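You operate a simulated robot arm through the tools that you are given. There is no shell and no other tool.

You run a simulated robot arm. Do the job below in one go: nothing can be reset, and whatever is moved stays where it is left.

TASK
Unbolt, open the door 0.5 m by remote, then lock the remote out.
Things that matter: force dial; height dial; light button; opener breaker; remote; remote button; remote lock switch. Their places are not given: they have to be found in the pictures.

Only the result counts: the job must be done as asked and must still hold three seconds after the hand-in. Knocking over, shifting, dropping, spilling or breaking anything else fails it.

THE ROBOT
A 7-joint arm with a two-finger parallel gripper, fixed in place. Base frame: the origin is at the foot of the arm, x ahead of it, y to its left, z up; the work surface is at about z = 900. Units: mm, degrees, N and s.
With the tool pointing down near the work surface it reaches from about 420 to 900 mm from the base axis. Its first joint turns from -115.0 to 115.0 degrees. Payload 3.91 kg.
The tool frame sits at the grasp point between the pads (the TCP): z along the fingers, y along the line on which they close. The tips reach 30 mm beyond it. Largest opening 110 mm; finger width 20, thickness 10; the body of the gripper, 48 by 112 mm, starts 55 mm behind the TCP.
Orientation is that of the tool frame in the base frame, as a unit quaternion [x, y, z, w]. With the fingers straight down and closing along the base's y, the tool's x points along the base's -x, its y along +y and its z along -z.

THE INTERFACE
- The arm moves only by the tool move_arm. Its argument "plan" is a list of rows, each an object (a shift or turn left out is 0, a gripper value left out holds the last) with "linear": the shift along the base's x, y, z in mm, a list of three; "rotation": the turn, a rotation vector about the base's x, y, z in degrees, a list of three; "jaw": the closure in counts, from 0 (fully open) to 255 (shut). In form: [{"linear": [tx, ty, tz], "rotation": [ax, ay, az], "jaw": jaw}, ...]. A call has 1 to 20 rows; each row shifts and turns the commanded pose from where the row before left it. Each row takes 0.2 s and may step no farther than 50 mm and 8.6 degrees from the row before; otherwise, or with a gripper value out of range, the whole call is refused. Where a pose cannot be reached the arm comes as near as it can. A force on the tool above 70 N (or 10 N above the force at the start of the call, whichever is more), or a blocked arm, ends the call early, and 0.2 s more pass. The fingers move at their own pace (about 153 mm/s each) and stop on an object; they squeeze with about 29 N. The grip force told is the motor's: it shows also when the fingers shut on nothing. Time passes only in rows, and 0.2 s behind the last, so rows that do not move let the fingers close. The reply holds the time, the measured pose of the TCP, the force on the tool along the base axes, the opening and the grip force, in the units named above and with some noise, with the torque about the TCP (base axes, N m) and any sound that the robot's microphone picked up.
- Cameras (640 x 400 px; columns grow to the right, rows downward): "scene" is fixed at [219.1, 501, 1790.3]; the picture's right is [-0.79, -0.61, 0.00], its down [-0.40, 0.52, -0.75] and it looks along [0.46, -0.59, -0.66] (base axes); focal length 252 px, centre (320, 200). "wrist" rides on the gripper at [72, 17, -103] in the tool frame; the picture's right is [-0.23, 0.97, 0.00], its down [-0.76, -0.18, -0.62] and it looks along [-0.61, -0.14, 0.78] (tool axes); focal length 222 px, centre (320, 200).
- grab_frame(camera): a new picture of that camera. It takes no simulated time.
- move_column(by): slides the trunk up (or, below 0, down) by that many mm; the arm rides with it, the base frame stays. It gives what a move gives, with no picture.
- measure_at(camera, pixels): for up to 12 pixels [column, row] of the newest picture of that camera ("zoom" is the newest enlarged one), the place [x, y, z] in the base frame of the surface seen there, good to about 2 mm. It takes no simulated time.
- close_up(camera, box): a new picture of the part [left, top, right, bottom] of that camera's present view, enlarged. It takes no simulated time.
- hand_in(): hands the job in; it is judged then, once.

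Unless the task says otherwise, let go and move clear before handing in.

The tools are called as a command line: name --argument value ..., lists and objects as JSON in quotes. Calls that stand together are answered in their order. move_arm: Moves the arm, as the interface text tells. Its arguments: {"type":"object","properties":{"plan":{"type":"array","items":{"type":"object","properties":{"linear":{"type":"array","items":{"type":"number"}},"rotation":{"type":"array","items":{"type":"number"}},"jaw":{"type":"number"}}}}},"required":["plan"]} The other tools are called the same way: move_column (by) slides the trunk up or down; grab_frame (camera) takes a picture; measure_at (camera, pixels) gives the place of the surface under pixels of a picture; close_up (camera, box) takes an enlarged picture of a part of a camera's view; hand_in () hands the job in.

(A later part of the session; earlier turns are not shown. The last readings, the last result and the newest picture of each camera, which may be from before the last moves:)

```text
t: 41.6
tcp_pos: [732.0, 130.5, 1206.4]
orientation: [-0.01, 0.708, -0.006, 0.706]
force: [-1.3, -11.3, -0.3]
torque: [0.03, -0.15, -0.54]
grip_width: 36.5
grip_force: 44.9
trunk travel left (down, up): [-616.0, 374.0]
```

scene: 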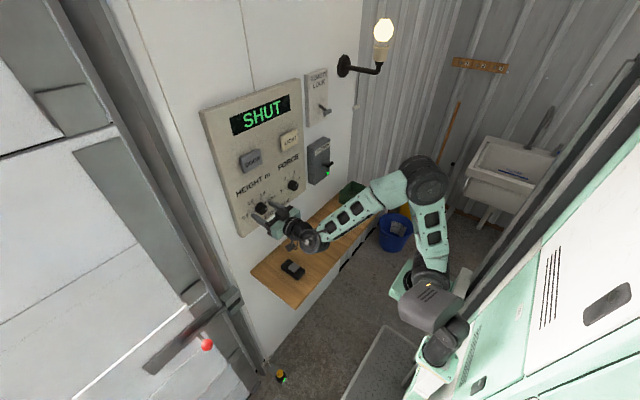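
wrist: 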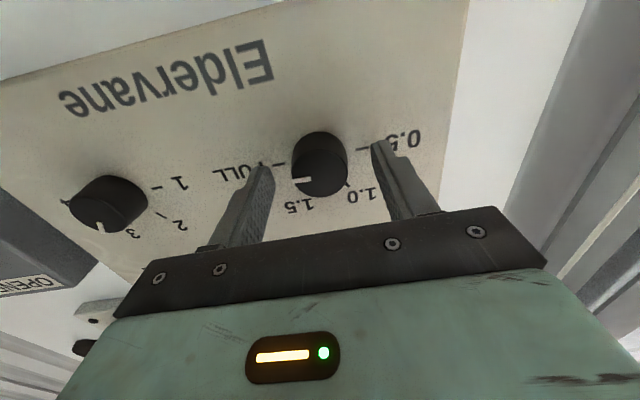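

The dial is gripped (36.5 mm) with an 11 N sideways load. I'll relax that and start turning -90°.

move_arm --plan '[{"linear": [0, -1, 0]}, {"rotation": [-6, 0, 0]}, {"rotation": [-6, 0, 0]}, {"rotation": [-6, 0, 0]}, {"rotation": [-6, 0, 0]}, {"rotation": [-6, 0, 0]}, {}]'

grab_frame --camera "wrist"

```text
t: 43.2
tcp_pos: [731.6, 130.9, 1205.6]
orientation: [-0.195, 0.683, -0.19, 0.678]
force: [-15.0, -16.1, -7.5]
torque: [-0.03, -0.32, -0.11]
grip_width: 36.5
grip_force: 44.6
trunk travel left (down, up): [-616.0, 374.0]
```

```text
taken
```

wrist: 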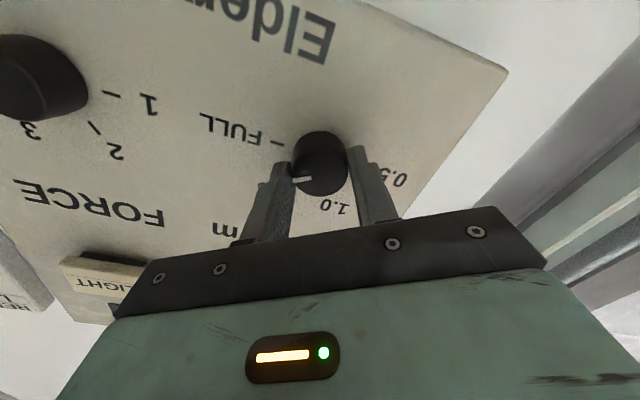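

The dial turns with the fingers, and the pointer has left FULL. I'll continue turning while relaxing the side loads.

move_arm --plan '[{"linear": [-1, -1, 0], "rotation": [-6, 0, 0]}, {"rotation": [-6, 0, 0]}, {"rotation": [-6, 0, 0]}, {"rotation": [-6, 0, 0]}, {"rotation": [-6, 0, 0]}, {"rotation": [-6, 0, 0]}, {"rotation": [-6, 0, 0]}, {"rotation": [-6, 0, 0]}, {"rotation": [-6, 0, 0]}, {"rotation": [-6, 0, 0]}, {}]'

grab_frame --camera "wrist"

```text
t: 45.6
tcp_pos: [731.8, 130.3, 1204.6]
orientation: [0.509, -0.497, 0.504, -0.49]
force: [-6.2, 0.9, -3.8]
torque: [0.0, 0.14, 0.54]
grip_width: 36.7
grip_force: 44.9
trunk travel left (down, up): [-616.0, 374.0]
```

```text
taken
```

wrist: 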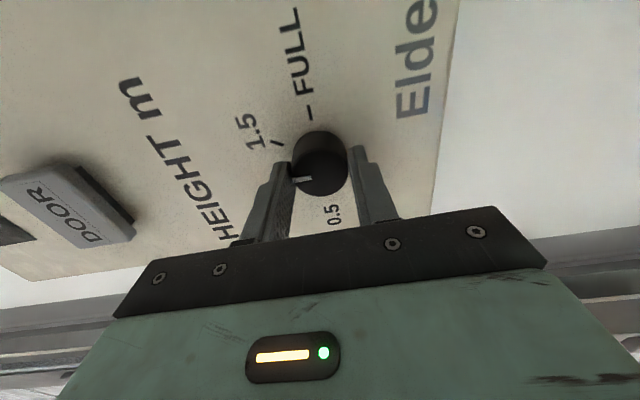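

The pointer is now about straight up, halfway there. I'll turn the remaining 90°.

move_arm --plan '[{"linear": [0, 0, 1], "rotation": [-6, 0, 0]}, {"rotation": [-6, 0, 0]}, {"rotation": [-6, 0, 0]}, {"rotation": [-6, 0, 0]}, {"rotation": [-6, 0, 0]}, {"rotation": [-6, 0, 0]}, {"rotation": [-6, 0, 0]}, {"rotation": [-6, 0, 0]}, {"rotation": [-6, 0, 0]}, {"rotation": [-6, 0, 0]}, {"rotation": [-6, 0, 0]}, {"rotation": [-6, 0, 0]}, {"rotation": [-6, 0, 0]}, {"rotation": [-6, 0, 0]}, {"rotation": [-5, 0, 0]}, {}]'

close_up --camera "wrist" --box '[220, 60, 420, 260]'

```text
t: 49.0
tcp_pos: [731.7, 129.4, 1207.6]
orientation: [0.705, 0.0, 0.709, 0.006]
force: [2.2, 10.9, -5.4]
torque: [0.05, 1.33, 0.45]
grip_width: 36.2
grip_force: 45.5
trunk travel left (down, up): [-616.0, 374.0]
```

```text
2.00 times, centred on (320, 160) of wrist
```

zoom: 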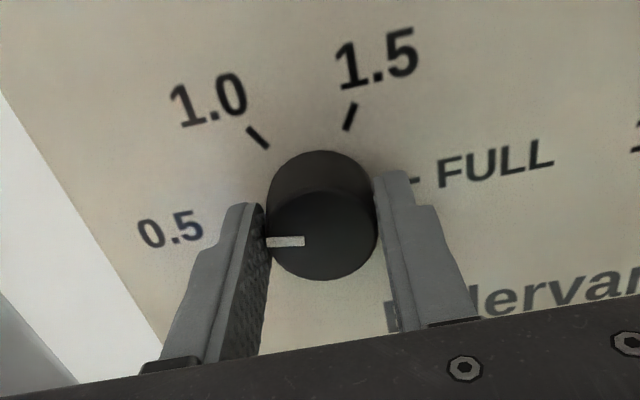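

The pointer now lies horizontal toward 0.5. I'll open the jaws, back straight off, and check.

move_arm --plan '[{"jaw": 100}, {}, {"linear": [-25, 0, 0]}, {"linear": [-40, 0, 0]}, {"linear": [-20, 0, 0]}, {}]'

close_up --camera "wrist" --box '[220, 40, 420, 200]'

close_up --camera "scene" --box '[200, 80, 340, 240]'

```text
t: 50.4
tcp_pos: [645.1, 130.9, 1208.0]
orientation: [0.706, -0.001, 0.708, 0.006]
force: [0.4, 0.2, 0.3]
torque: [0.0, 0.03, -0.01]
grip_width: 66.6
grip_force: 0.0
trunk travel left (down, up): [-616.0, 374.0]
```

```text
2.50 times, centred on (320, 120) of wrist
```

zoom: 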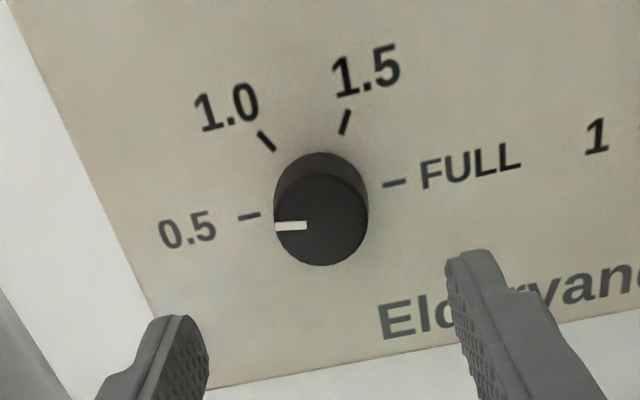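

```text
2.50 times, centred on (270, 160) of scene
```

zoom: 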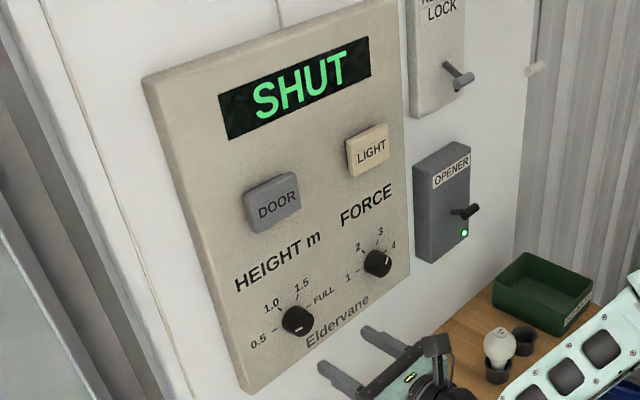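

The dial reads about 0.5, but the pointer may be a few degrees short of the tick. I'll measure its angle more closely.

close_up --camera "wrist" --box '[295, 90, 375, 150]'

measure_at --camera "wrist" --pixels '[[331, 130], [333, 130], [341, 130], [337, 130], [316, 127], [323, 126], [374, 114], [382, 113]]'

```text
6.67 times, centred on (335, 120) of wrist
```

zoom: 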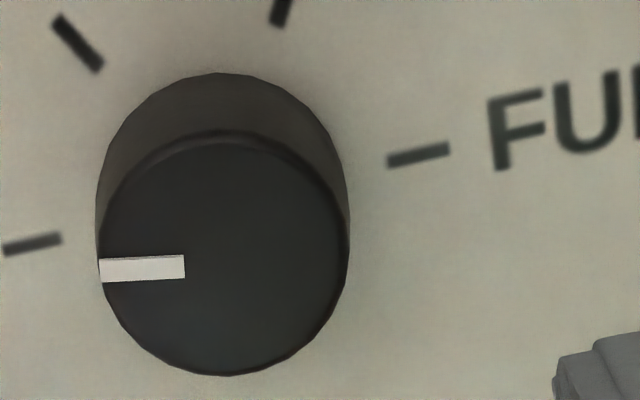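

```text
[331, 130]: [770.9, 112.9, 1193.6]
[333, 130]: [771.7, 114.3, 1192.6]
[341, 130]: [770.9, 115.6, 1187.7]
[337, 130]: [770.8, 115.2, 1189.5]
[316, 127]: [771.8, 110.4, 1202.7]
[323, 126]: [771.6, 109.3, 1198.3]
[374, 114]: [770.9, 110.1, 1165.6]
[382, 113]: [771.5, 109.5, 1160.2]
```

In the zoom the ticks slope about -11.5° but the pointer only -2.7°, so the dial is about 9° short of 0.5. I'll confirm with a fresh frame.

grab_frame --camera "wrist"

measure_at --camera "wrist" --pixels '[[309, 130], [312, 130], [316, 130], [295, 121], [302, 119], [344, 114], [351, 112]]'

```text
taken
```

wrist: 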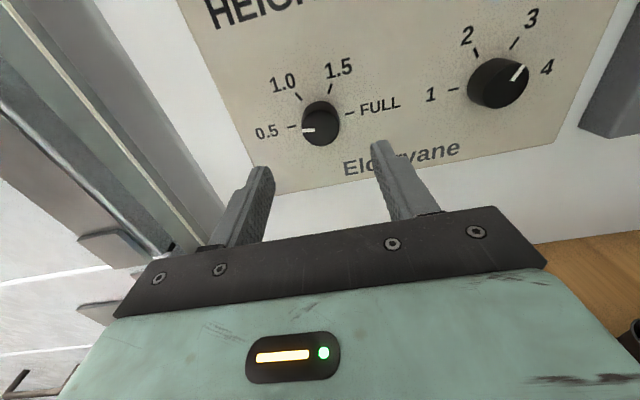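

```text
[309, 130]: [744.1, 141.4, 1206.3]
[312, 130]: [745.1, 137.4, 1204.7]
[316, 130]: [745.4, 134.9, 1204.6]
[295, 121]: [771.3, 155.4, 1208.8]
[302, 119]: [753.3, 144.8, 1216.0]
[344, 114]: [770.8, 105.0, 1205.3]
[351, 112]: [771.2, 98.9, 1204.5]
```

That agrees: the pointer tips slightly upward, about 9° short. I'll re-grip and turn another -9°.

move_arm --plan '[{"linear": [30, 0, -1]}, {"linear": [30, 0, -1]}, {"linear": [15, 0, 0]}, {"linear": [11, 0, 0]}, {}, {"jaw": 255}, {}, {}, {"rotation": [-3, 0, 0]}, {"rotation": [-3, 0, 0]}, {"rotation": [-3, 0, 0]}, {}, {}, {"jaw": 100}, {}, {"linear": [-25, 0, 0]}, {"linear": [-40, 0, 0]}, {"linear": [-20, 0, 0]}, {}]'

close_up --camera "wrist" --box '[295, 90, 375, 150]'

```text
t: 54.4
tcp_pos: [646.6, 132.7, 1204.4]
orientation: [0.703, 0.056, 0.706, 0.062]
force: [-0.7, -0.1, -0.1]
torque: [0.03, -0.03, 0.0]
grip_width: 67.0
grip_force: 0.0
trunk travel left (down, up): [-616.0, 374.0]
```

```text
6.67 times, centred on (335, 120) of wrist
```

zoom: 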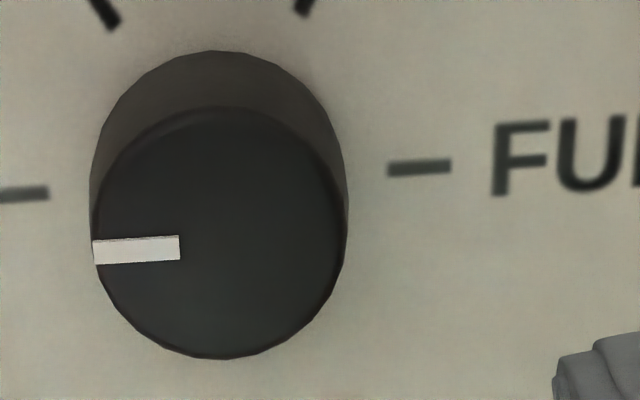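

The pointer is now parallel to the 0.5 tick, so the height is set. Next comes the bolt: I'll retreat, undo the extra roll, and carry the level tool toward +y while yawing about 20° toward the door.

move_arm --plan '[{"linear": [-30, 0, 0], "rotation": [4.5, 0, 0]}, {"linear": [-25, 10, 0], "rotation": [4.5, 0, 0]}, {"linear": [0, 40, 0], "rotation": [0, 0, 4]}, {"linear": [0, 40, 0], "rotation": [0, 0, 4]}, {"linear": [0, 40, 0], "rotation": [0, 0, 4]}, {"linear": [0, 40, 0], "rotation": [0, 0, 4]}, {"linear": [0, 40, 0], "rotation": [0, 0, 4]}, {}]'

grab_frame --camera "scene"

```text
t: 56.2
tcp_pos: [594.5, 339.2, 1201.7]
orientation: [0.695, 0.122, 0.699, -0.117]
force: [0.0, -0.2, -0.2]
torque: [-0.03, 0.01, 0.0]
grip_width: 66.8
grip_force: 0.0
trunk travel left (down, up): [-616.0, 374.0]
```

```text
taken
```

scene: 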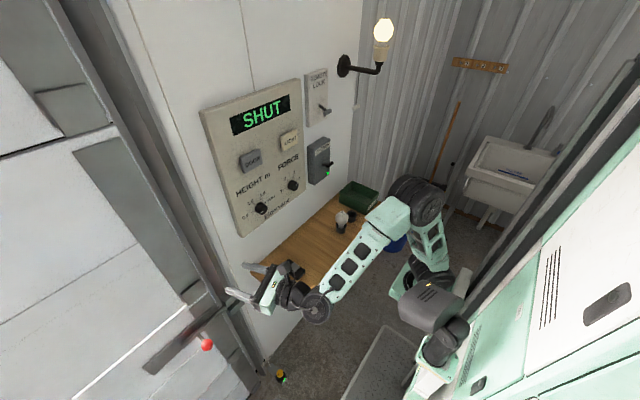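

That went well, with the elbow far from the head. I'll continue +y toward the knob's y.

move_arm --plan '[{"linear": [0, 40, 0]}, {"linear": [0, 40, 0]}, {"linear": [0, 40, 0]}, {"linear": [0, 12, 0]}, {}]'

grab_frame --camera "scene"

grab_frame --camera "wrist"

```text
t: 57.4
tcp_pos: [595.1, 473.1, 1204.0]
orientation: [0.696, 0.121, 0.699, -0.117]
force: [1.0, 0.5, -0.4]
torque: [-0.02, 0.0, 0.02]
grip_width: 66.9
grip_force: 0.0
trunk travel left (down, up): [-616.0, 374.0]
```

```text
taken
```

scene: 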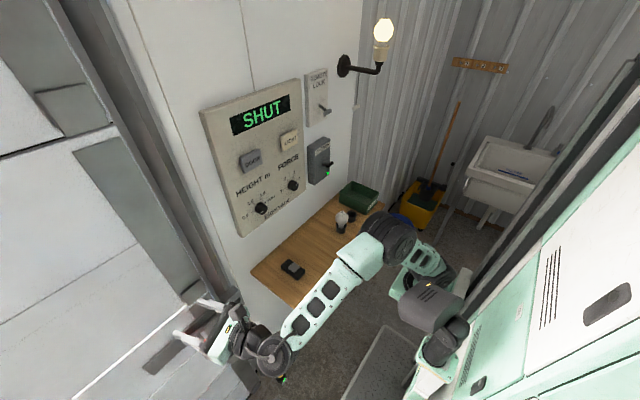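

```text
taken
```

wrist: 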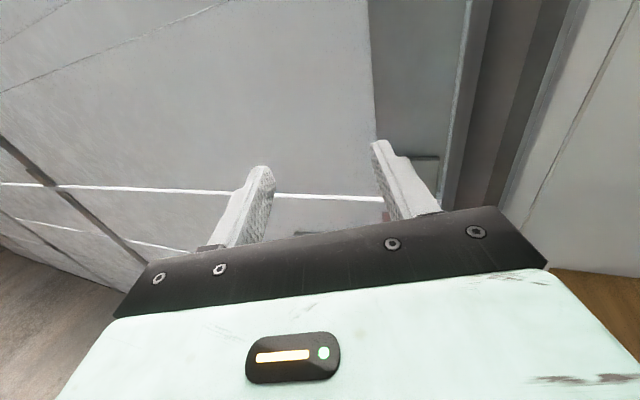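

The tool is in place above the knob. I'll measure the elbow and forearm clearance over the shelf before lowering the trunk.

measure_at --camera "scene" --pixels '[[390, 235], [365, 240], [355, 255], [370, 260], [310, 310], [410, 225], [340, 285], [340, 265], [275, 345], [350, 235]]'

```text
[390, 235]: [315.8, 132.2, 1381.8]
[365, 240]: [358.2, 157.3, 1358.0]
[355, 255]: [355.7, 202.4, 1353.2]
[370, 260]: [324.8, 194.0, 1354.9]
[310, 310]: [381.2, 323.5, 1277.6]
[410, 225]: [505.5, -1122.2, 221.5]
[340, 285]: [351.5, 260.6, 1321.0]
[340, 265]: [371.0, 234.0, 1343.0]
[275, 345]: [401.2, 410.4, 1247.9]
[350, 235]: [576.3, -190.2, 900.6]
```

The elbow (x≈320) and forearm stay well off the shelf (x>558). I'll lower the trunk 243 mm.

move_column --by -243

grab_frame --camera "wrist"

close_up --camera "scene" --box '[140, 270, 300, 370]'

```text
t: 59.9
tcp_pos: [594.7, 474.6, 961.0]
orientation: [0.696, 0.121, 0.698, -0.117]
force: [0.5, -0.7, -0.1]
torque: [0.02, 0.0, 0.03]
grip_width: 66.9
grip_force: 0.2
trunk travel left (down, up): [-373.0, 617.0]
```

```text
taken
```

wrist: 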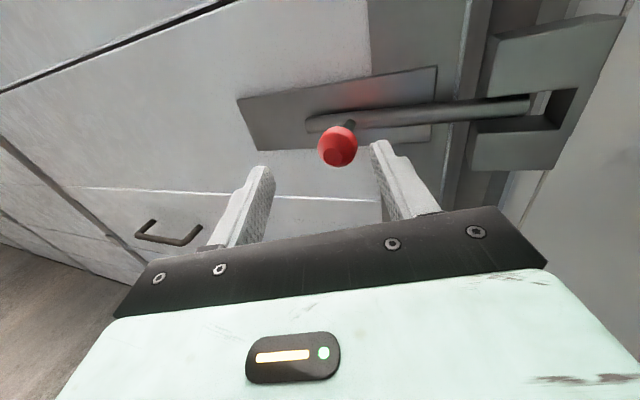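

```text
4.00 times, centred on (220, 320) of scene
```

zoom: 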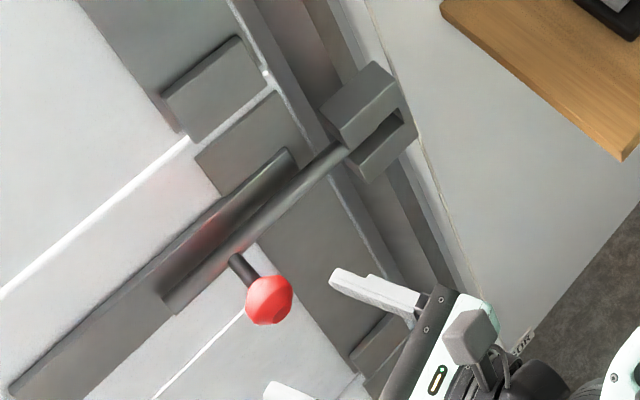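

The wrist camera now shows the knob at (339,145) and the rod ending inside the keeper's slot near (530,105). I'll measure them.

measure_at --camera "wrist" --pixels '[[339, 145], [338, 160], [320, 147], [356, 147], [350, 126], [312, 120], [500, 108], [528, 105], [480, 90], [245, 100], [430, 75]]'

```text
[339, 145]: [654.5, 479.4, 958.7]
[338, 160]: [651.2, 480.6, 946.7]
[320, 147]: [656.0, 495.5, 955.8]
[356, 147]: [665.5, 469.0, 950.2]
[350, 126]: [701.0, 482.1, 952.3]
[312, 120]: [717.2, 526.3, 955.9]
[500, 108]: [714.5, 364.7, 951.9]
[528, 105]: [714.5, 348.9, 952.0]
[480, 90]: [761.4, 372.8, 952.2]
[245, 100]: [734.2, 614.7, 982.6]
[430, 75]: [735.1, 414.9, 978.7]
```

The knob's center is about (666,481,952). I'll line up on its axis, drop 9 mm, then advance along the tool direction and close.

move_arm --plan '[{"linear": [0, -17, -9]}, {"linear": [20, 7.3, 0]}, {"linear": [20, 7.3, 0]}, {"linear": [20, 7.3, 0]}, {"linear": [5, 2, 0]}, {}]'

grab_frame --camera "wrist"

```text
t: 61.3
tcp_pos: [658.5, 480.8, 951.5]
orientation: [0.695, 0.122, 0.699, -0.117]
force: [0.3, 0.4, -0.5]
torque: [0.02, 0.0, 0.01]
grip_width: 66.9
grip_force: 0.2
trunk travel left (down, up): [-373.0, 617.0]
```

```text
taken
```

wrist: 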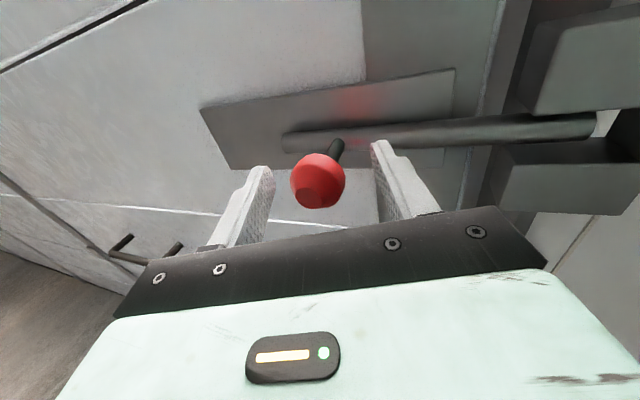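

The knob sits between the fingers, so I'll close on it and start sliding +y.

move_arm --plan '[{"jaw": 255}, {}, {}, {"linear": [0, 8, 0]}, {"linear": [0, 10, 0]}, {"linear": [0, 10, 0]}, {}]'

grab_frame --camera "wrist"

```text
t: 62.9
tcp_pos: [656.3, 510.5, 950.9]
orientation: [0.696, 0.123, 0.698, -0.117]
force: [-27.2, -1.8, -9.0]
torque: [-0.02, 0.21, 0.07]
grip_width: 32.1
grip_force: 44.9
trunk travel left (down, up): [-373.0, 617.0]
```

```text
taken
```

wrist: 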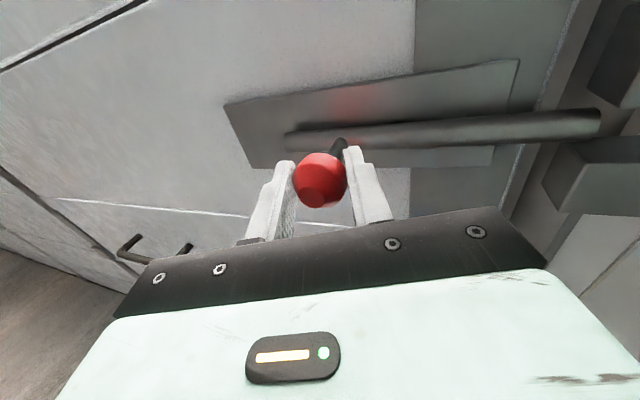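

The bolt slides: the rod's tip (600,120) is coming out of the keeper. I'll keep going.

move_arm --plan '[{"linear": [0, 12, 0]}, {"linear": [0, 12, 0]}, {"linear": [0, 12, 0]}, {"linear": [0, 12, 0]}, {"linear": [0, 12, 0]}, {}]'

grab_frame --camera "wrist"

grab_frame --camera "scene"

```text
t: 63.9
tcp_pos: [672.9, 542.5, 954.8]
orientation: [0.694, 0.106, 0.705, -0.102]
force: [-25.0, -49.9, -4.7]
torque: [-0.26, 0.06, -1.21]
grip_width: 32.3
grip_force: 44.9
trunk travel left (down, up): [-373.0, 617.0]
stopped in row 5: the force on the tool passed its limit at 90 N (the readings are from after the stop); the commanded pose is now the measured one
```

```text
taken
```

wrist: 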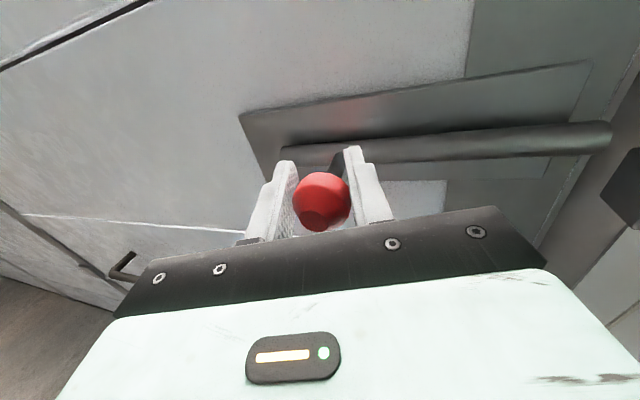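

```text
taken
```

scene: 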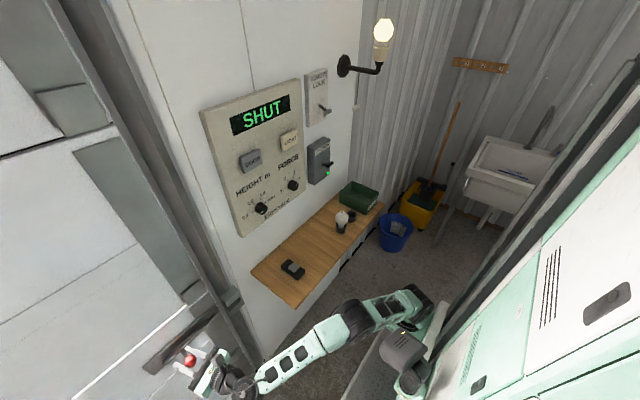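

The force rose to 90 N, so the bolt has probably reached its stop, with the rod tip (612,138) left of the keeper. I'll measure the gap.

measure_at --camera "wrist" --pixels '[[600, 135], [608, 140], [285, 155], [635, 180], [620, 200], [322, 200], [590, 75], [245, 115]]'

close_up --camera "scene" --box '[140, 270, 300, 370]'

```text
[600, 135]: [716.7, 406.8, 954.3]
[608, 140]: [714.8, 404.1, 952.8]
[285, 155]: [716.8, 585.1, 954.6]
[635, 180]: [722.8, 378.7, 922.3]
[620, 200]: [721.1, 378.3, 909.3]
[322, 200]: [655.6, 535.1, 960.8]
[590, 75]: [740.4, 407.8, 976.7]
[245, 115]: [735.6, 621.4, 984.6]
```

```text
4.00 times, centred on (220, 320) of scene
```

zoom: 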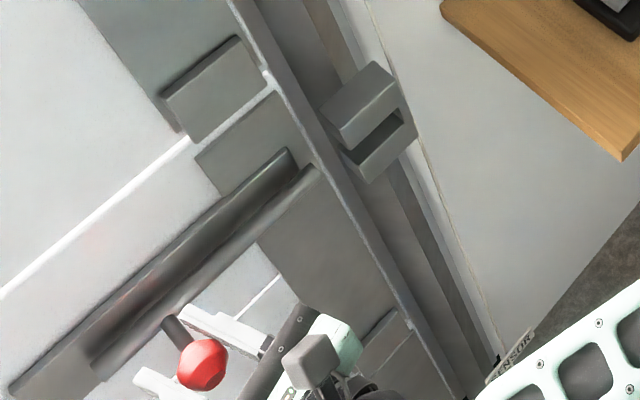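

The rod tip is at y≈404 and the keeper edge at y≈378, so the door is unbolted. I'll release and back straight off.

move_arm --plan '[{"jaw": 100}, {}, {"linear": [-20, -7, 0]}, {"linear": [-30, -11, 0]}, {"linear": [-40, -14, 0]}, {}]'

grab_frame --camera "wrist"

grab_frame --camera "scene"

```text
t: 65.3
tcp_pos: [597.6, 501.9, 954.6]
orientation: [0.696, 0.101, 0.705, -0.092]
force: [-0.3, -0.2, -0.1]
torque: [-0.02, -0.01, 0.0]
grip_width: 67.1
grip_force: 0.1
trunk travel left (down, up): [-373.0, 617.0]
```

```text
taken
```

wrist: 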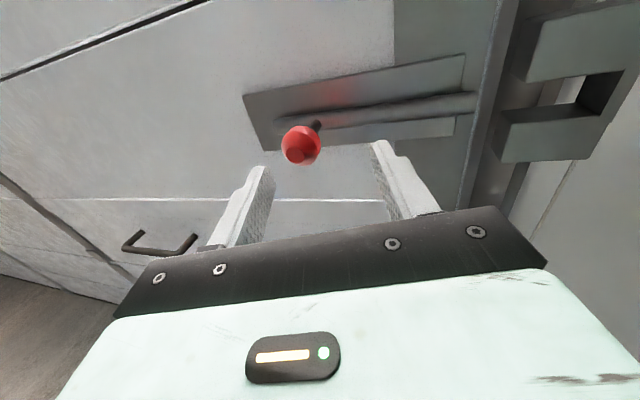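

```text
taken
```

scene: 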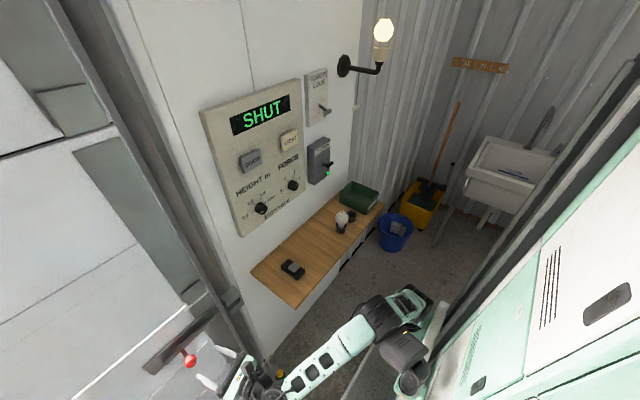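

The bolt stayed open. Next I'll raise the trunk and return to y≈131 to bring the tool back to pointing down for the remote. I'll also measure the remote now while it's in clear view.

close_up --camera "scene" --box '[270, 245, 318, 290]'

measure_at --camera "zoom" --pixels '[[318, 155], [372, 190], [322, 240], [268, 203], [320, 200], [250, 158], [270, 125], [418, 235], [355, 310], [205, 190]]'

move_column --by 400

```text
8.89 times, centred on (294, 268) of scene
```

zoom: 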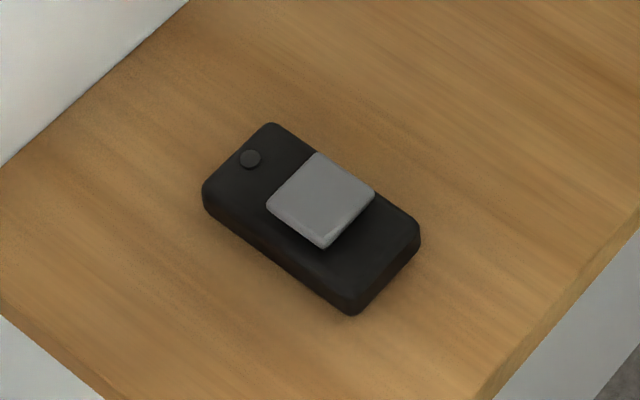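

```text
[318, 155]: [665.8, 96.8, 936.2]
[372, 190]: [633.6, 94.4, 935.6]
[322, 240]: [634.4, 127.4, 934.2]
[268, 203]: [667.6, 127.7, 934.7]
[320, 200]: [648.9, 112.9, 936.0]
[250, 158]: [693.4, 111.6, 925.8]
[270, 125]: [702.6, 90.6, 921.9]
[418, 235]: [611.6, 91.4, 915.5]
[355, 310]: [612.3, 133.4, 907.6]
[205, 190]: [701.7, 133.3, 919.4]
```

```text
t: 69.2
tcp_pos: [594.9, 504.8, 1357.0]
orientation: [0.695, 0.101, 0.705, -0.096]
force: [-1.1, 0.5, 1.4]
torque: [0.01, 0.07, -0.06]
grip_width: 66.9
grip_force: 0.0
trunk travel left (down, up): [-773.0, 217.0]
```

The button's top is centered at (650,112,936) and is about 33 mm square. I'll return to y≈131 and straighten the yaw.

move_arm --plan '[{"linear": [0, -38, 0], "rotation": [0, 0, -1.6]}, {"linear": [0, -38, 0], "rotation": [0, 0, -1.6]}, {"linear": [0, -38, 0], "rotation": [0, 0, -1.6]}, {"linear": [0, -38, 0], "rotation": [0, 0, -1.6]}, {"linear": [0, -38, 0], "rotation": [0, 0, -1.6]}, {"linear": [0, -38, 0], "rotation": [0, 0, -1.6]}, {"linear": [0, -38, 0], "rotation": [0, 0, -1.6]}, {"linear": [0, -38, 0], "rotation": [0, 0, -1.6]}, {"linear": [0, -38, 0], "rotation": [0, 0, -1.6]}, {"linear": [0, -32, 0], "rotation": [0, 0, -1.8]}, {}]'

grab_frame --camera "scene"

```text
t: 71.6
tcp_pos: [580.2, 141.5, 1356.7]
orientation: [0.703, 0.012, 0.711, -0.006]
force: [0.3, 0.0, -0.1]
torque: [-0.03, 0.04, 0.0]
grip_width: 66.7
grip_force: 0.1
trunk travel left (down, up): [-773.0, 217.0]
```

```text
taken
```

scene: 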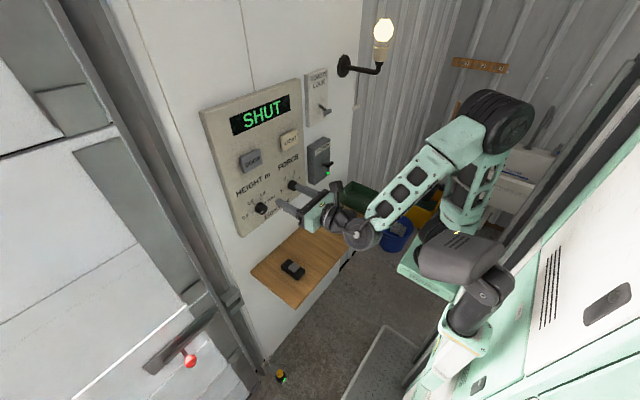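

Everything is clear. I'll roll the tool back +180° so the camera will face away from the wall once the tool points down.

move_arm --plan '[{"linear": [30, 0, 0], "rotation": [8.5, 0, 0]}, {"linear": [30, 0, 0], "rotation": [8.5, 0, 0]}, {"rotation": [8.5, 0, 0]}, {"rotation": [8.5, 0, 0]}, {"rotation": [8.5, 0, 0]}, {"rotation": [8.5, 0, 0]}, {"rotation": [8.5, 0, 0]}, {"rotation": [8.5, 0, 0]}, {"rotation": [8.5, 0, 0]}, {"rotation": [8.5, 0, 0]}, {"rotation": [8.5, 0, 0]}, {"rotation": [8.5, 0, 0]}, {"rotation": [8.5, 0, 0]}, {"rotation": [8.5, 0, 0]}, {"rotation": [8.5, 0, 0]}, {"rotation": [8.5, 0, 0]}, {"rotation": [8.5, 0, 0]}, {"rotation": [8.5, 0, 0]}, {"rotation": [8.5, 0, 0]}, {"rotation": [8.5, 0, 0]}]'

move_arm --plan '[{"rotation": [8.5, 0, 0]}, {}]'

grab_frame --camera "scene"

```text
t: 75.8
tcp_pos: [637.7, 141.9, 1356.1]
orientation: [-0.055, 0.707, -0.071, 0.701]
force: [-0.3, 0.1, 0.4]
torque: [0.0, -0.01, 0.01]
grip_width: 66.8
grip_force: 0.1
trunk travel left (down, up): [-773.0, 217.0]
```

```text
t: 76.4
tcp_pos: [638.6, 140.9, 1355.6]
orientation: [-0.003, 0.711, -0.02, 0.703]
force: [-0.4, 0.6, 0.3]
torque: [-0.01, 0.04, 0.01]
grip_width: 66.7
grip_force: 0.0
trunk travel left (down, up): [-773.0, 217.0]
```

```text
taken
```

scene: 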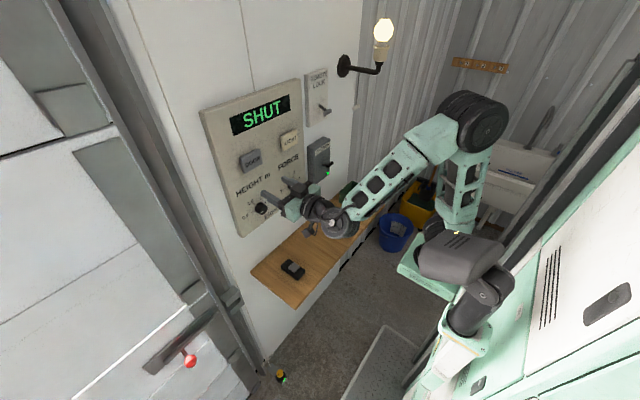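

Now I'll pitch the tool down in place and close the jaws.

move_arm --plan '[{"rotation": [0, 8.2, 0], "jaw": 255}, {"rotation": [0, 8.2, 0]}, {"rotation": [0, 8.2, 0]}, {"rotation": [0, 8.2, 0]}, {"rotation": [0, 8.2, 0]}, {"rotation": [0, 8.2, 0]}, {"rotation": [0, 8.2, 0]}, {"rotation": [0, 8.2, 0]}, {"rotation": [0, 8.2, 0]}, {"rotation": [0, 8.2, 0]}, {"rotation": [0, 8.2, 0]}, {}]'

grab_frame --camera "scene"

```text
t: 79.0
tcp_pos: [637.6, 142.0, 1357.3]
orientation: [-0.018, 1.0, -0.012, -0.007]
force: [-0.7, -0.1, -0.5]
torque: [0.03, -0.01, 0.01]
grip_width: 0.4
grip_force: 28.5
trunk travel left (down, up): [-773.0, 217.0]
```

```text
taken
```

scene: 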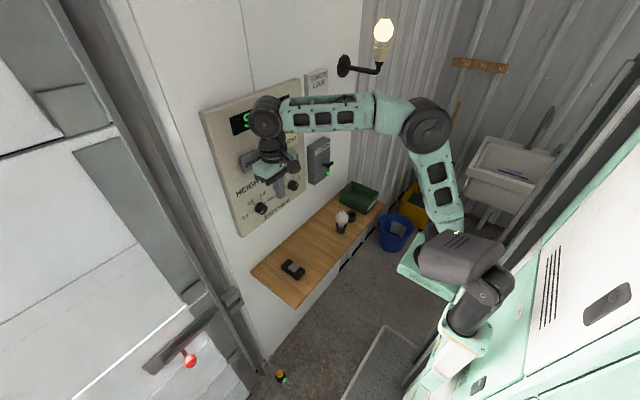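

The tool points down, so I'll center above the button and lower the trunk to bring the tip about 60 mm above it.

move_arm --plan '[{"linear": [12, -30, 0]}, {}]'

move_column --by -330

grab_frame --camera "wrist"

grab_frame --camera "scene"

```text
t: 79.6
tcp_pos: [650.1, 111.8, 1357.5]
orientation: [-0.018, 1.0, -0.011, -0.007]
force: [0.0, 0.1, 0.7]
torque: [0.01, 0.01, -0.04]
grip_width: 0.2
grip_force: 28.4
trunk travel left (down, up): [-773.0, 217.0]
```

```text
t: 82.8
tcp_pos: [650.5, 111.2, 1027.5]
orientation: [-0.018, 1.0, -0.012, -0.008]
force: [0.3, 1.2, 0.5]
torque: [0.01, 0.04, -0.05]
grip_width: 0.0
grip_force: 29.5
trunk travel left (down, up): [-443.0, 547.0]
```

```text
taken
```

wrist: 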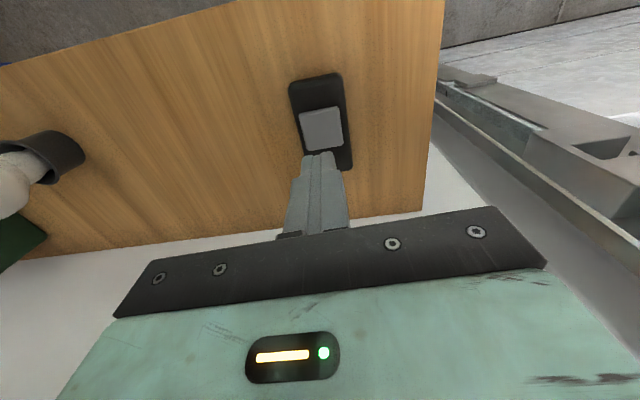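

```text
taken
```

scene: 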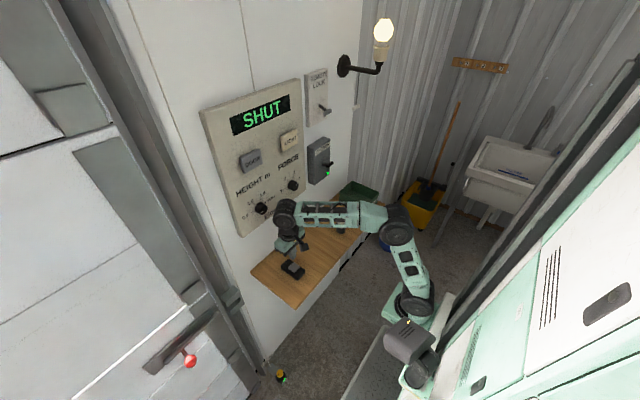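

The tip is right over the button, so I'll press down gently and lift in one sequence.

move_arm --plan '[{"linear": [0, 0, -30]}, {"linear": [0, 0, -25]}, {"linear": [0, 0, -4]}, {"linear": [0, 0, -3]}, {"linear": [0, 0, -3]}, {"linear": [0, 0, -2]}, {"linear": [0, 0, 12]}, {"linear": [0, 0, 30]}, {}]'

grab_frame --camera "scene"

grab_frame --camera "wrist"

```text
t: 84.8
tcp_pos: [649.9, 111.2, 1002.6]
orientation: [-0.017, 1.0, -0.012, -0.008]
force: [-0.6, -0.1, 1.2]
torque: [0.02, 0.0, -0.02]
grip_width: 0.2
grip_force: 29.2
trunk travel left (down, up): [-443.0, 547.0]
heard: click
```

```text
taken
```

scene: 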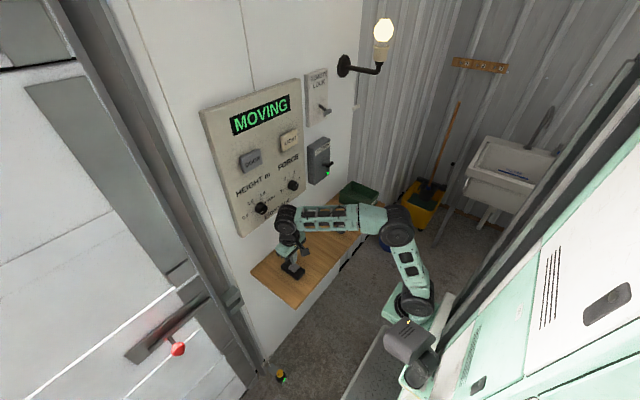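

```text
taken
```

wrist: 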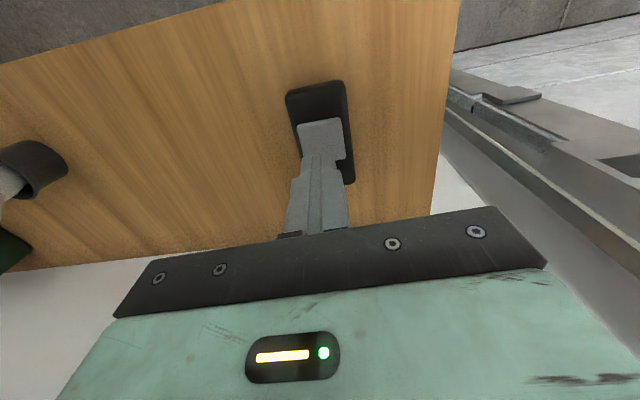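

The press registered: a click, the display reads MOVING, and the door is rising. I'll wait a few seconds and watch.

move_arm --plan '[{"linear": [0, 0, 20]}, {}, {}, {}, {}, {}, {}, {}, {}, {}]'

grab_frame --camera "scene"

```text
t: 87.0
tcp_pos: [650.4, 108.5, 1021.6]
orientation: [-0.018, 1.0, -0.011, -0.007]
force: [-0.4, 0.6, 0.0]
torque: [0.02, 0.01, -0.01]
grip_width: 0.2
grip_force: 29.0
trunk travel left (down, up): [-443.0, 547.0]
```

```text
taken
```

scene: 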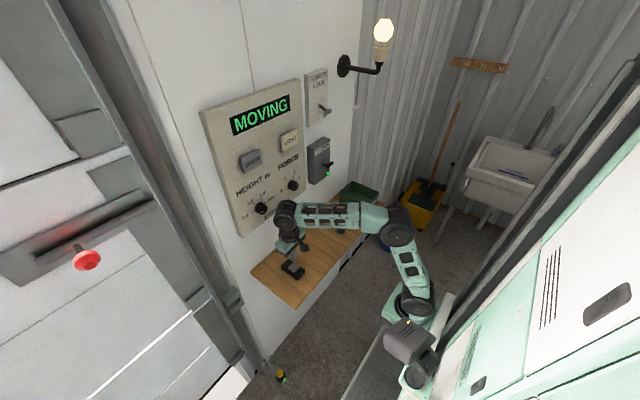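

The door keeps rising (knob now at (86,260)). I'll keep waiting for the display to change.

move_arm --plan '[{}, {}, {}, {}, {}, {}, {}, {}, {}, {}, {}, {}, {}, {}, {}]'

grab_frame --camera "scene"

```text
t: 90.2
tcp_pos: [649.9, 110.8, 1022.8]
orientation: [-0.018, 1.0, -0.011, -0.007]
force: [0.5, 0.2, 0.5]
torque: [0.02, -0.01, 0.01]
grip_width: 0.0
grip_force: 28.7
trunk travel left (down, up): [-443.0, 547.0]
```

```text
taken
```

scene: 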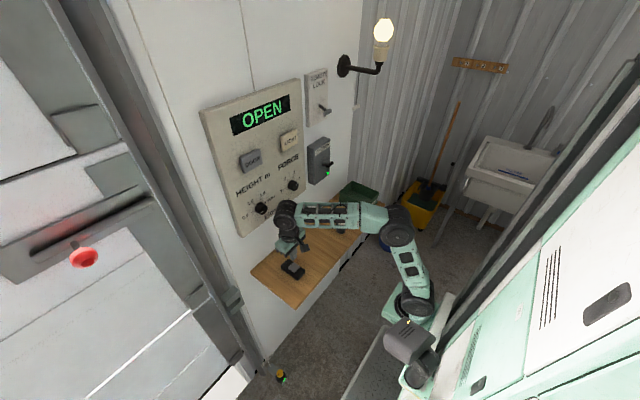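

The display reads OPEN. I'll measure the knob's height to check the opening, and take a close look at the lock switch.

measure_at --camera "scene" --pixels '[[84, 258], [84, 262], [84, 252], [326, 110], [320, 103]]'

close_up --camera "scene" --box '[295, 60, 343, 130]'

measure_at --camera "zoom" --pixels '[[320, 180], [320, 200], [320, 240], [320, 260], [360, 240]]'

```text
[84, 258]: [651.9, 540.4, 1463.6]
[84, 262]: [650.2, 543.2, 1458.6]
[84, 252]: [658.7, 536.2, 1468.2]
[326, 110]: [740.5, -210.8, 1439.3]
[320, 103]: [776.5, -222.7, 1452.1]
```

```text
5.71 times, centred on (319, 95) of scene
```

zoom: 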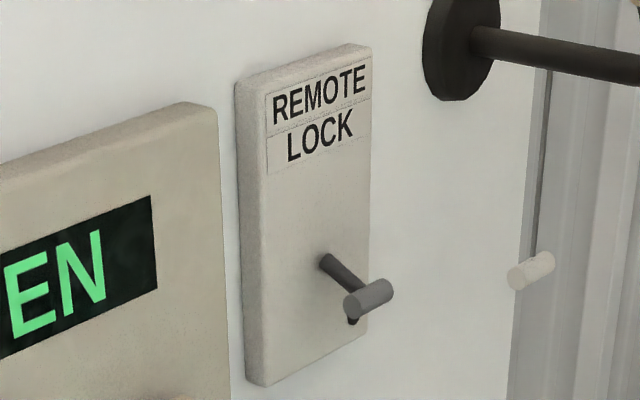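

```text
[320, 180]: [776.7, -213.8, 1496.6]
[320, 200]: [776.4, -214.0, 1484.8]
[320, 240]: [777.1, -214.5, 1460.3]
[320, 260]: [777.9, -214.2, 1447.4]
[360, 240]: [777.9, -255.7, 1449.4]
```

The knob rose from about 961 to about 1462, so the door is 0.5 m open. Now I'll measure the lock lever's stem and crossbar.

close_up --camera "scene" --box '[312, 95, 336, 125]'

measure_at --camera "scene" --pixels '[[320, 106], [321, 107], [322, 109], [323, 110], [324, 112], [325, 112], [326, 111], [327, 111], [328, 110], [329, 163], [333, 162], [324, 165]]'

```text
13.33 times, centred on (324, 110) of scene
```

zoom: 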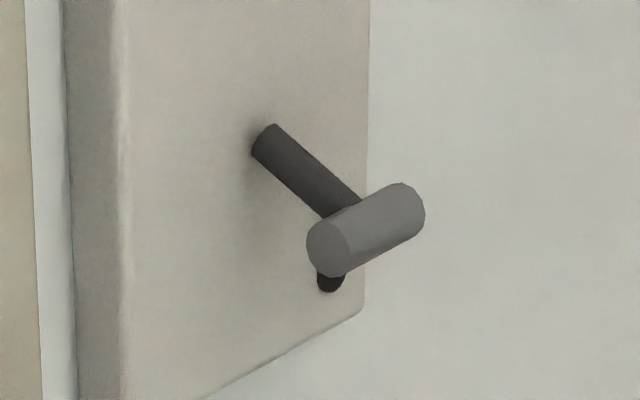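

```text
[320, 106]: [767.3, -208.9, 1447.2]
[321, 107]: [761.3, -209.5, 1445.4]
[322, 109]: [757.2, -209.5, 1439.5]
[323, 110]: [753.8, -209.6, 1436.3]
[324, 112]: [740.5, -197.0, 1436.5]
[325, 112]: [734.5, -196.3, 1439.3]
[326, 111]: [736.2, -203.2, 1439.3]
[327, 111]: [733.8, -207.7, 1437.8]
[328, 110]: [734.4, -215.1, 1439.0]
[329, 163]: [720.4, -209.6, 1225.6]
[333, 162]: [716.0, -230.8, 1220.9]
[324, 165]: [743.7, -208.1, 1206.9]
```

The crossbar sits at about (738,-210,1436) with the stem sloping down from the plate, so the switch is down and must be flipped up. I'll raise the trunk to bring the tool to that height first.

move_column --by 375

move_arm --plan '[{"linear": [-30, -20, 0]}, {"linear": [-30, -30, 0]}, {"linear": [-20, -40, 0]}, {"linear": [0, -40, 0]}, {"linear": [0, -40, 0]}, {"linear": [0, -40, 0]}, {}]'

grab_frame --camera "scene"

```text
t: 93.8
tcp_pos: [649.7, 110.3, 1397.6]
orientation: [-0.018, 1.0, -0.011, -0.007]
force: [-0.5, -0.2, 0.6]
torque: [-0.04, 0.01, -0.01]
grip_width: 0.1
grip_force: 28.9
trunk travel left (down, up): [-818.0, 172.0]
```

```text
t: 95.4
tcp_pos: [570.5, -101.6, 1397.0]
orientation: [-0.018, 1.0, -0.012, -0.007]
force: [-0.3, 0.0, 0.4]
torque: [0.0, -0.02, 0.0]
grip_width: 0.1
grip_force: 28.9
trunk travel left (down, up): [-818.0, 172.0]
```

```text
taken
```

scene: 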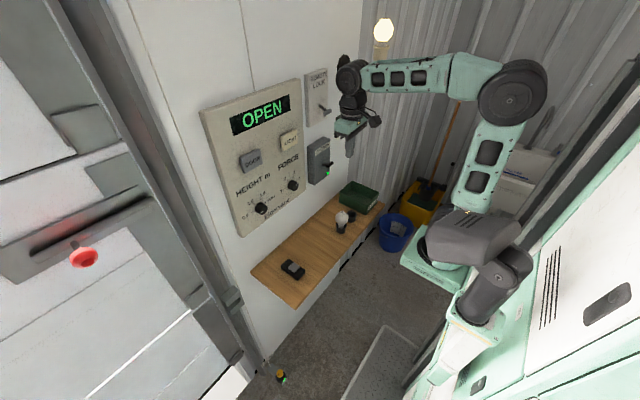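

All clear. I'll pitch the tool level while advancing slightly, heading toward y≈-190.

move_arm --plan '[{"linear": [9, -8, 0], "rotation": [0, -8.2, 0]}, {"linear": [9, -8, 0], "rotation": [0, -8.2, 0]}, {"linear": [9, -8, 0], "rotation": [0, -8.2, 0]}, {"linear": [9, -8, 0], "rotation": [0, -8.2, 0]}, {"linear": [9, -8, 0], "rotation": [0, -8.2, 0]}, {"linear": [9, -8, 0], "rotation": [0, -8.2, 0]}, {"linear": [9, -8, 0], "rotation": [0, -8.2, 0]}, {"linear": [9, -8, 0], "rotation": [0, -8.2, 0]}, {"linear": [9, -8, 0], "rotation": [0, -8.2, 0]}, {"linear": [0, -8, 0], "rotation": [0, -8.2, 0]}, {"linear": [0, -8, 0], "rotation": [0, -8.0, 0]}, {}]'

grab_frame --camera "scene"

grab_frame --camera "wrist"

```text
t: 98.0
tcp_pos: [646.8, -186.6, 1398.0]
orientation: [0.0, 0.734, -0.025, 0.679]
force: [-1.4, 0.2, 0.4]
torque: [-0.03, -0.03, 0.03]
grip_width: 0.4
grip_force: 29.2
out of reach, approached as far as the arm can: row 8
trunk travel left (down, up): [-818.0, 172.0]
```

```text
taken
```

scene: 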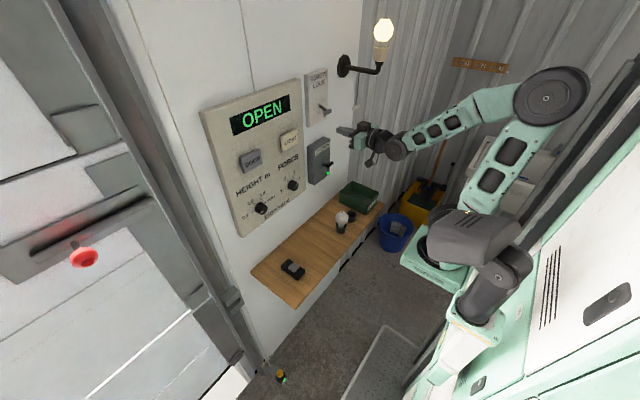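

```text
taken
```

wrist: 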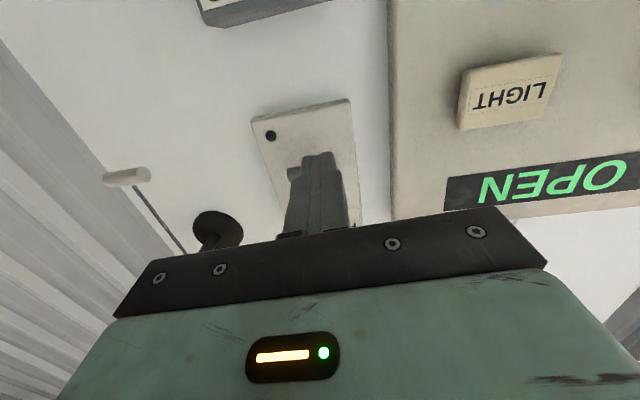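

The tool is nearly level, and there is an unlit indicator at (271,136) on the lock plate. I'll slide under the crossbar: y to -210, z to about 1410, then forward to x≈718.

move_arm --plan '[{"linear": [0, -23, 8]}, {"linear": [25, 0, 3]}, {"linear": [25, 0, 0]}, {"linear": [12, 0, 0]}, {"linear": [8, 0, 0]}, {}]'

close_up --camera "scene" --box '[290, 60, 400, 180]'

grab_frame --camera "wrist"

```text
t: 99.4
tcp_pos: [716.1, -208.7, 1405.6]
orientation: [0.001, 0.733, -0.026, 0.679]
force: [0.6, -0.4, 0.3]
torque: [0.01, -0.02, 0.01]
grip_width: 0.0
grip_force: 29.0
trunk travel left (down, up): [-818.0, 172.0]
```

```text
3.33 times, centred on (345, 120) of scene
```

zoom: 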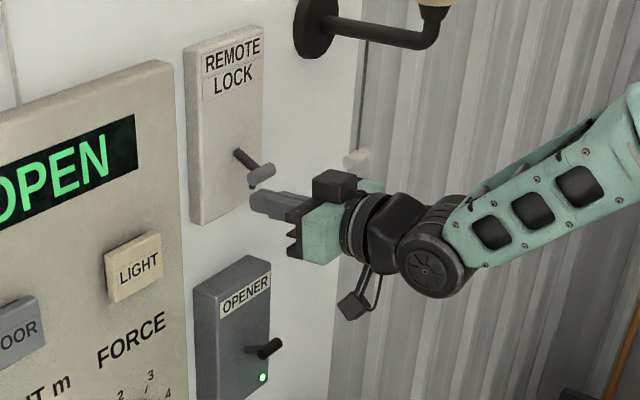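

```text
taken
```

wrist: 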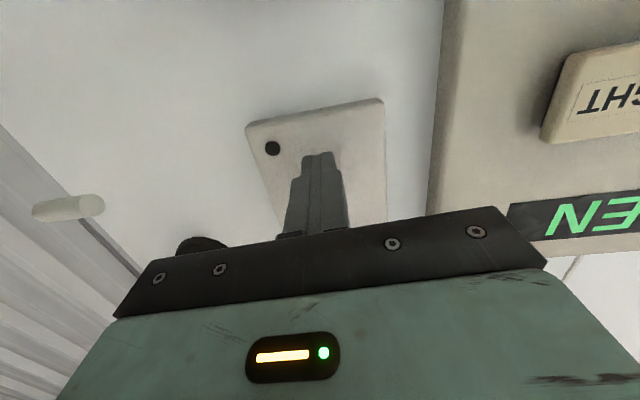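

The fingertip is under the crossbar. I'll push up in small steps.

move_arm --plan '[{"linear": [0, 0, 6]}, {"linear": [0, 0, 6]}, {"linear": [0, 0, 5]}, {"linear": [0, 0, 5]}, {"linear": [0, 0, 5]}, {"linear": [0, 0, 5]}, {"linear": [0, 0, 5]}, {}]'

close_up --camera "scene" --box '[290, 60, 400, 180]'

grab_frame --camera "wrist"

```text
t: 101.2
tcp_pos: [714.9, -210.4, 1444.5]
orientation: [0.001, 0.733, -0.026, 0.68]
force: [-0.1, 0.4, -0.1]
torque: [0.03, -0.01, 0.03]
grip_width: 0.0
grip_force: 29.0
trunk travel left (down, up): [-818.0, 172.0]
```

```text
3.33 times, centred on (345, 120) of scene
```

zoom: 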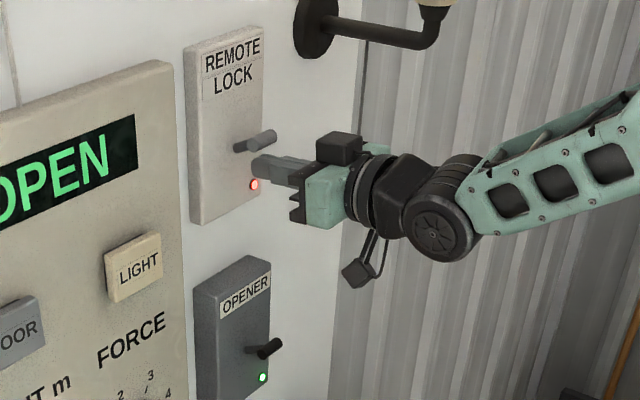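

```text
taken
```

wrist: 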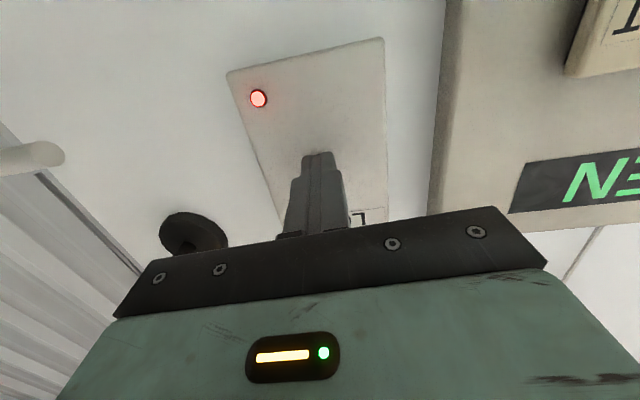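

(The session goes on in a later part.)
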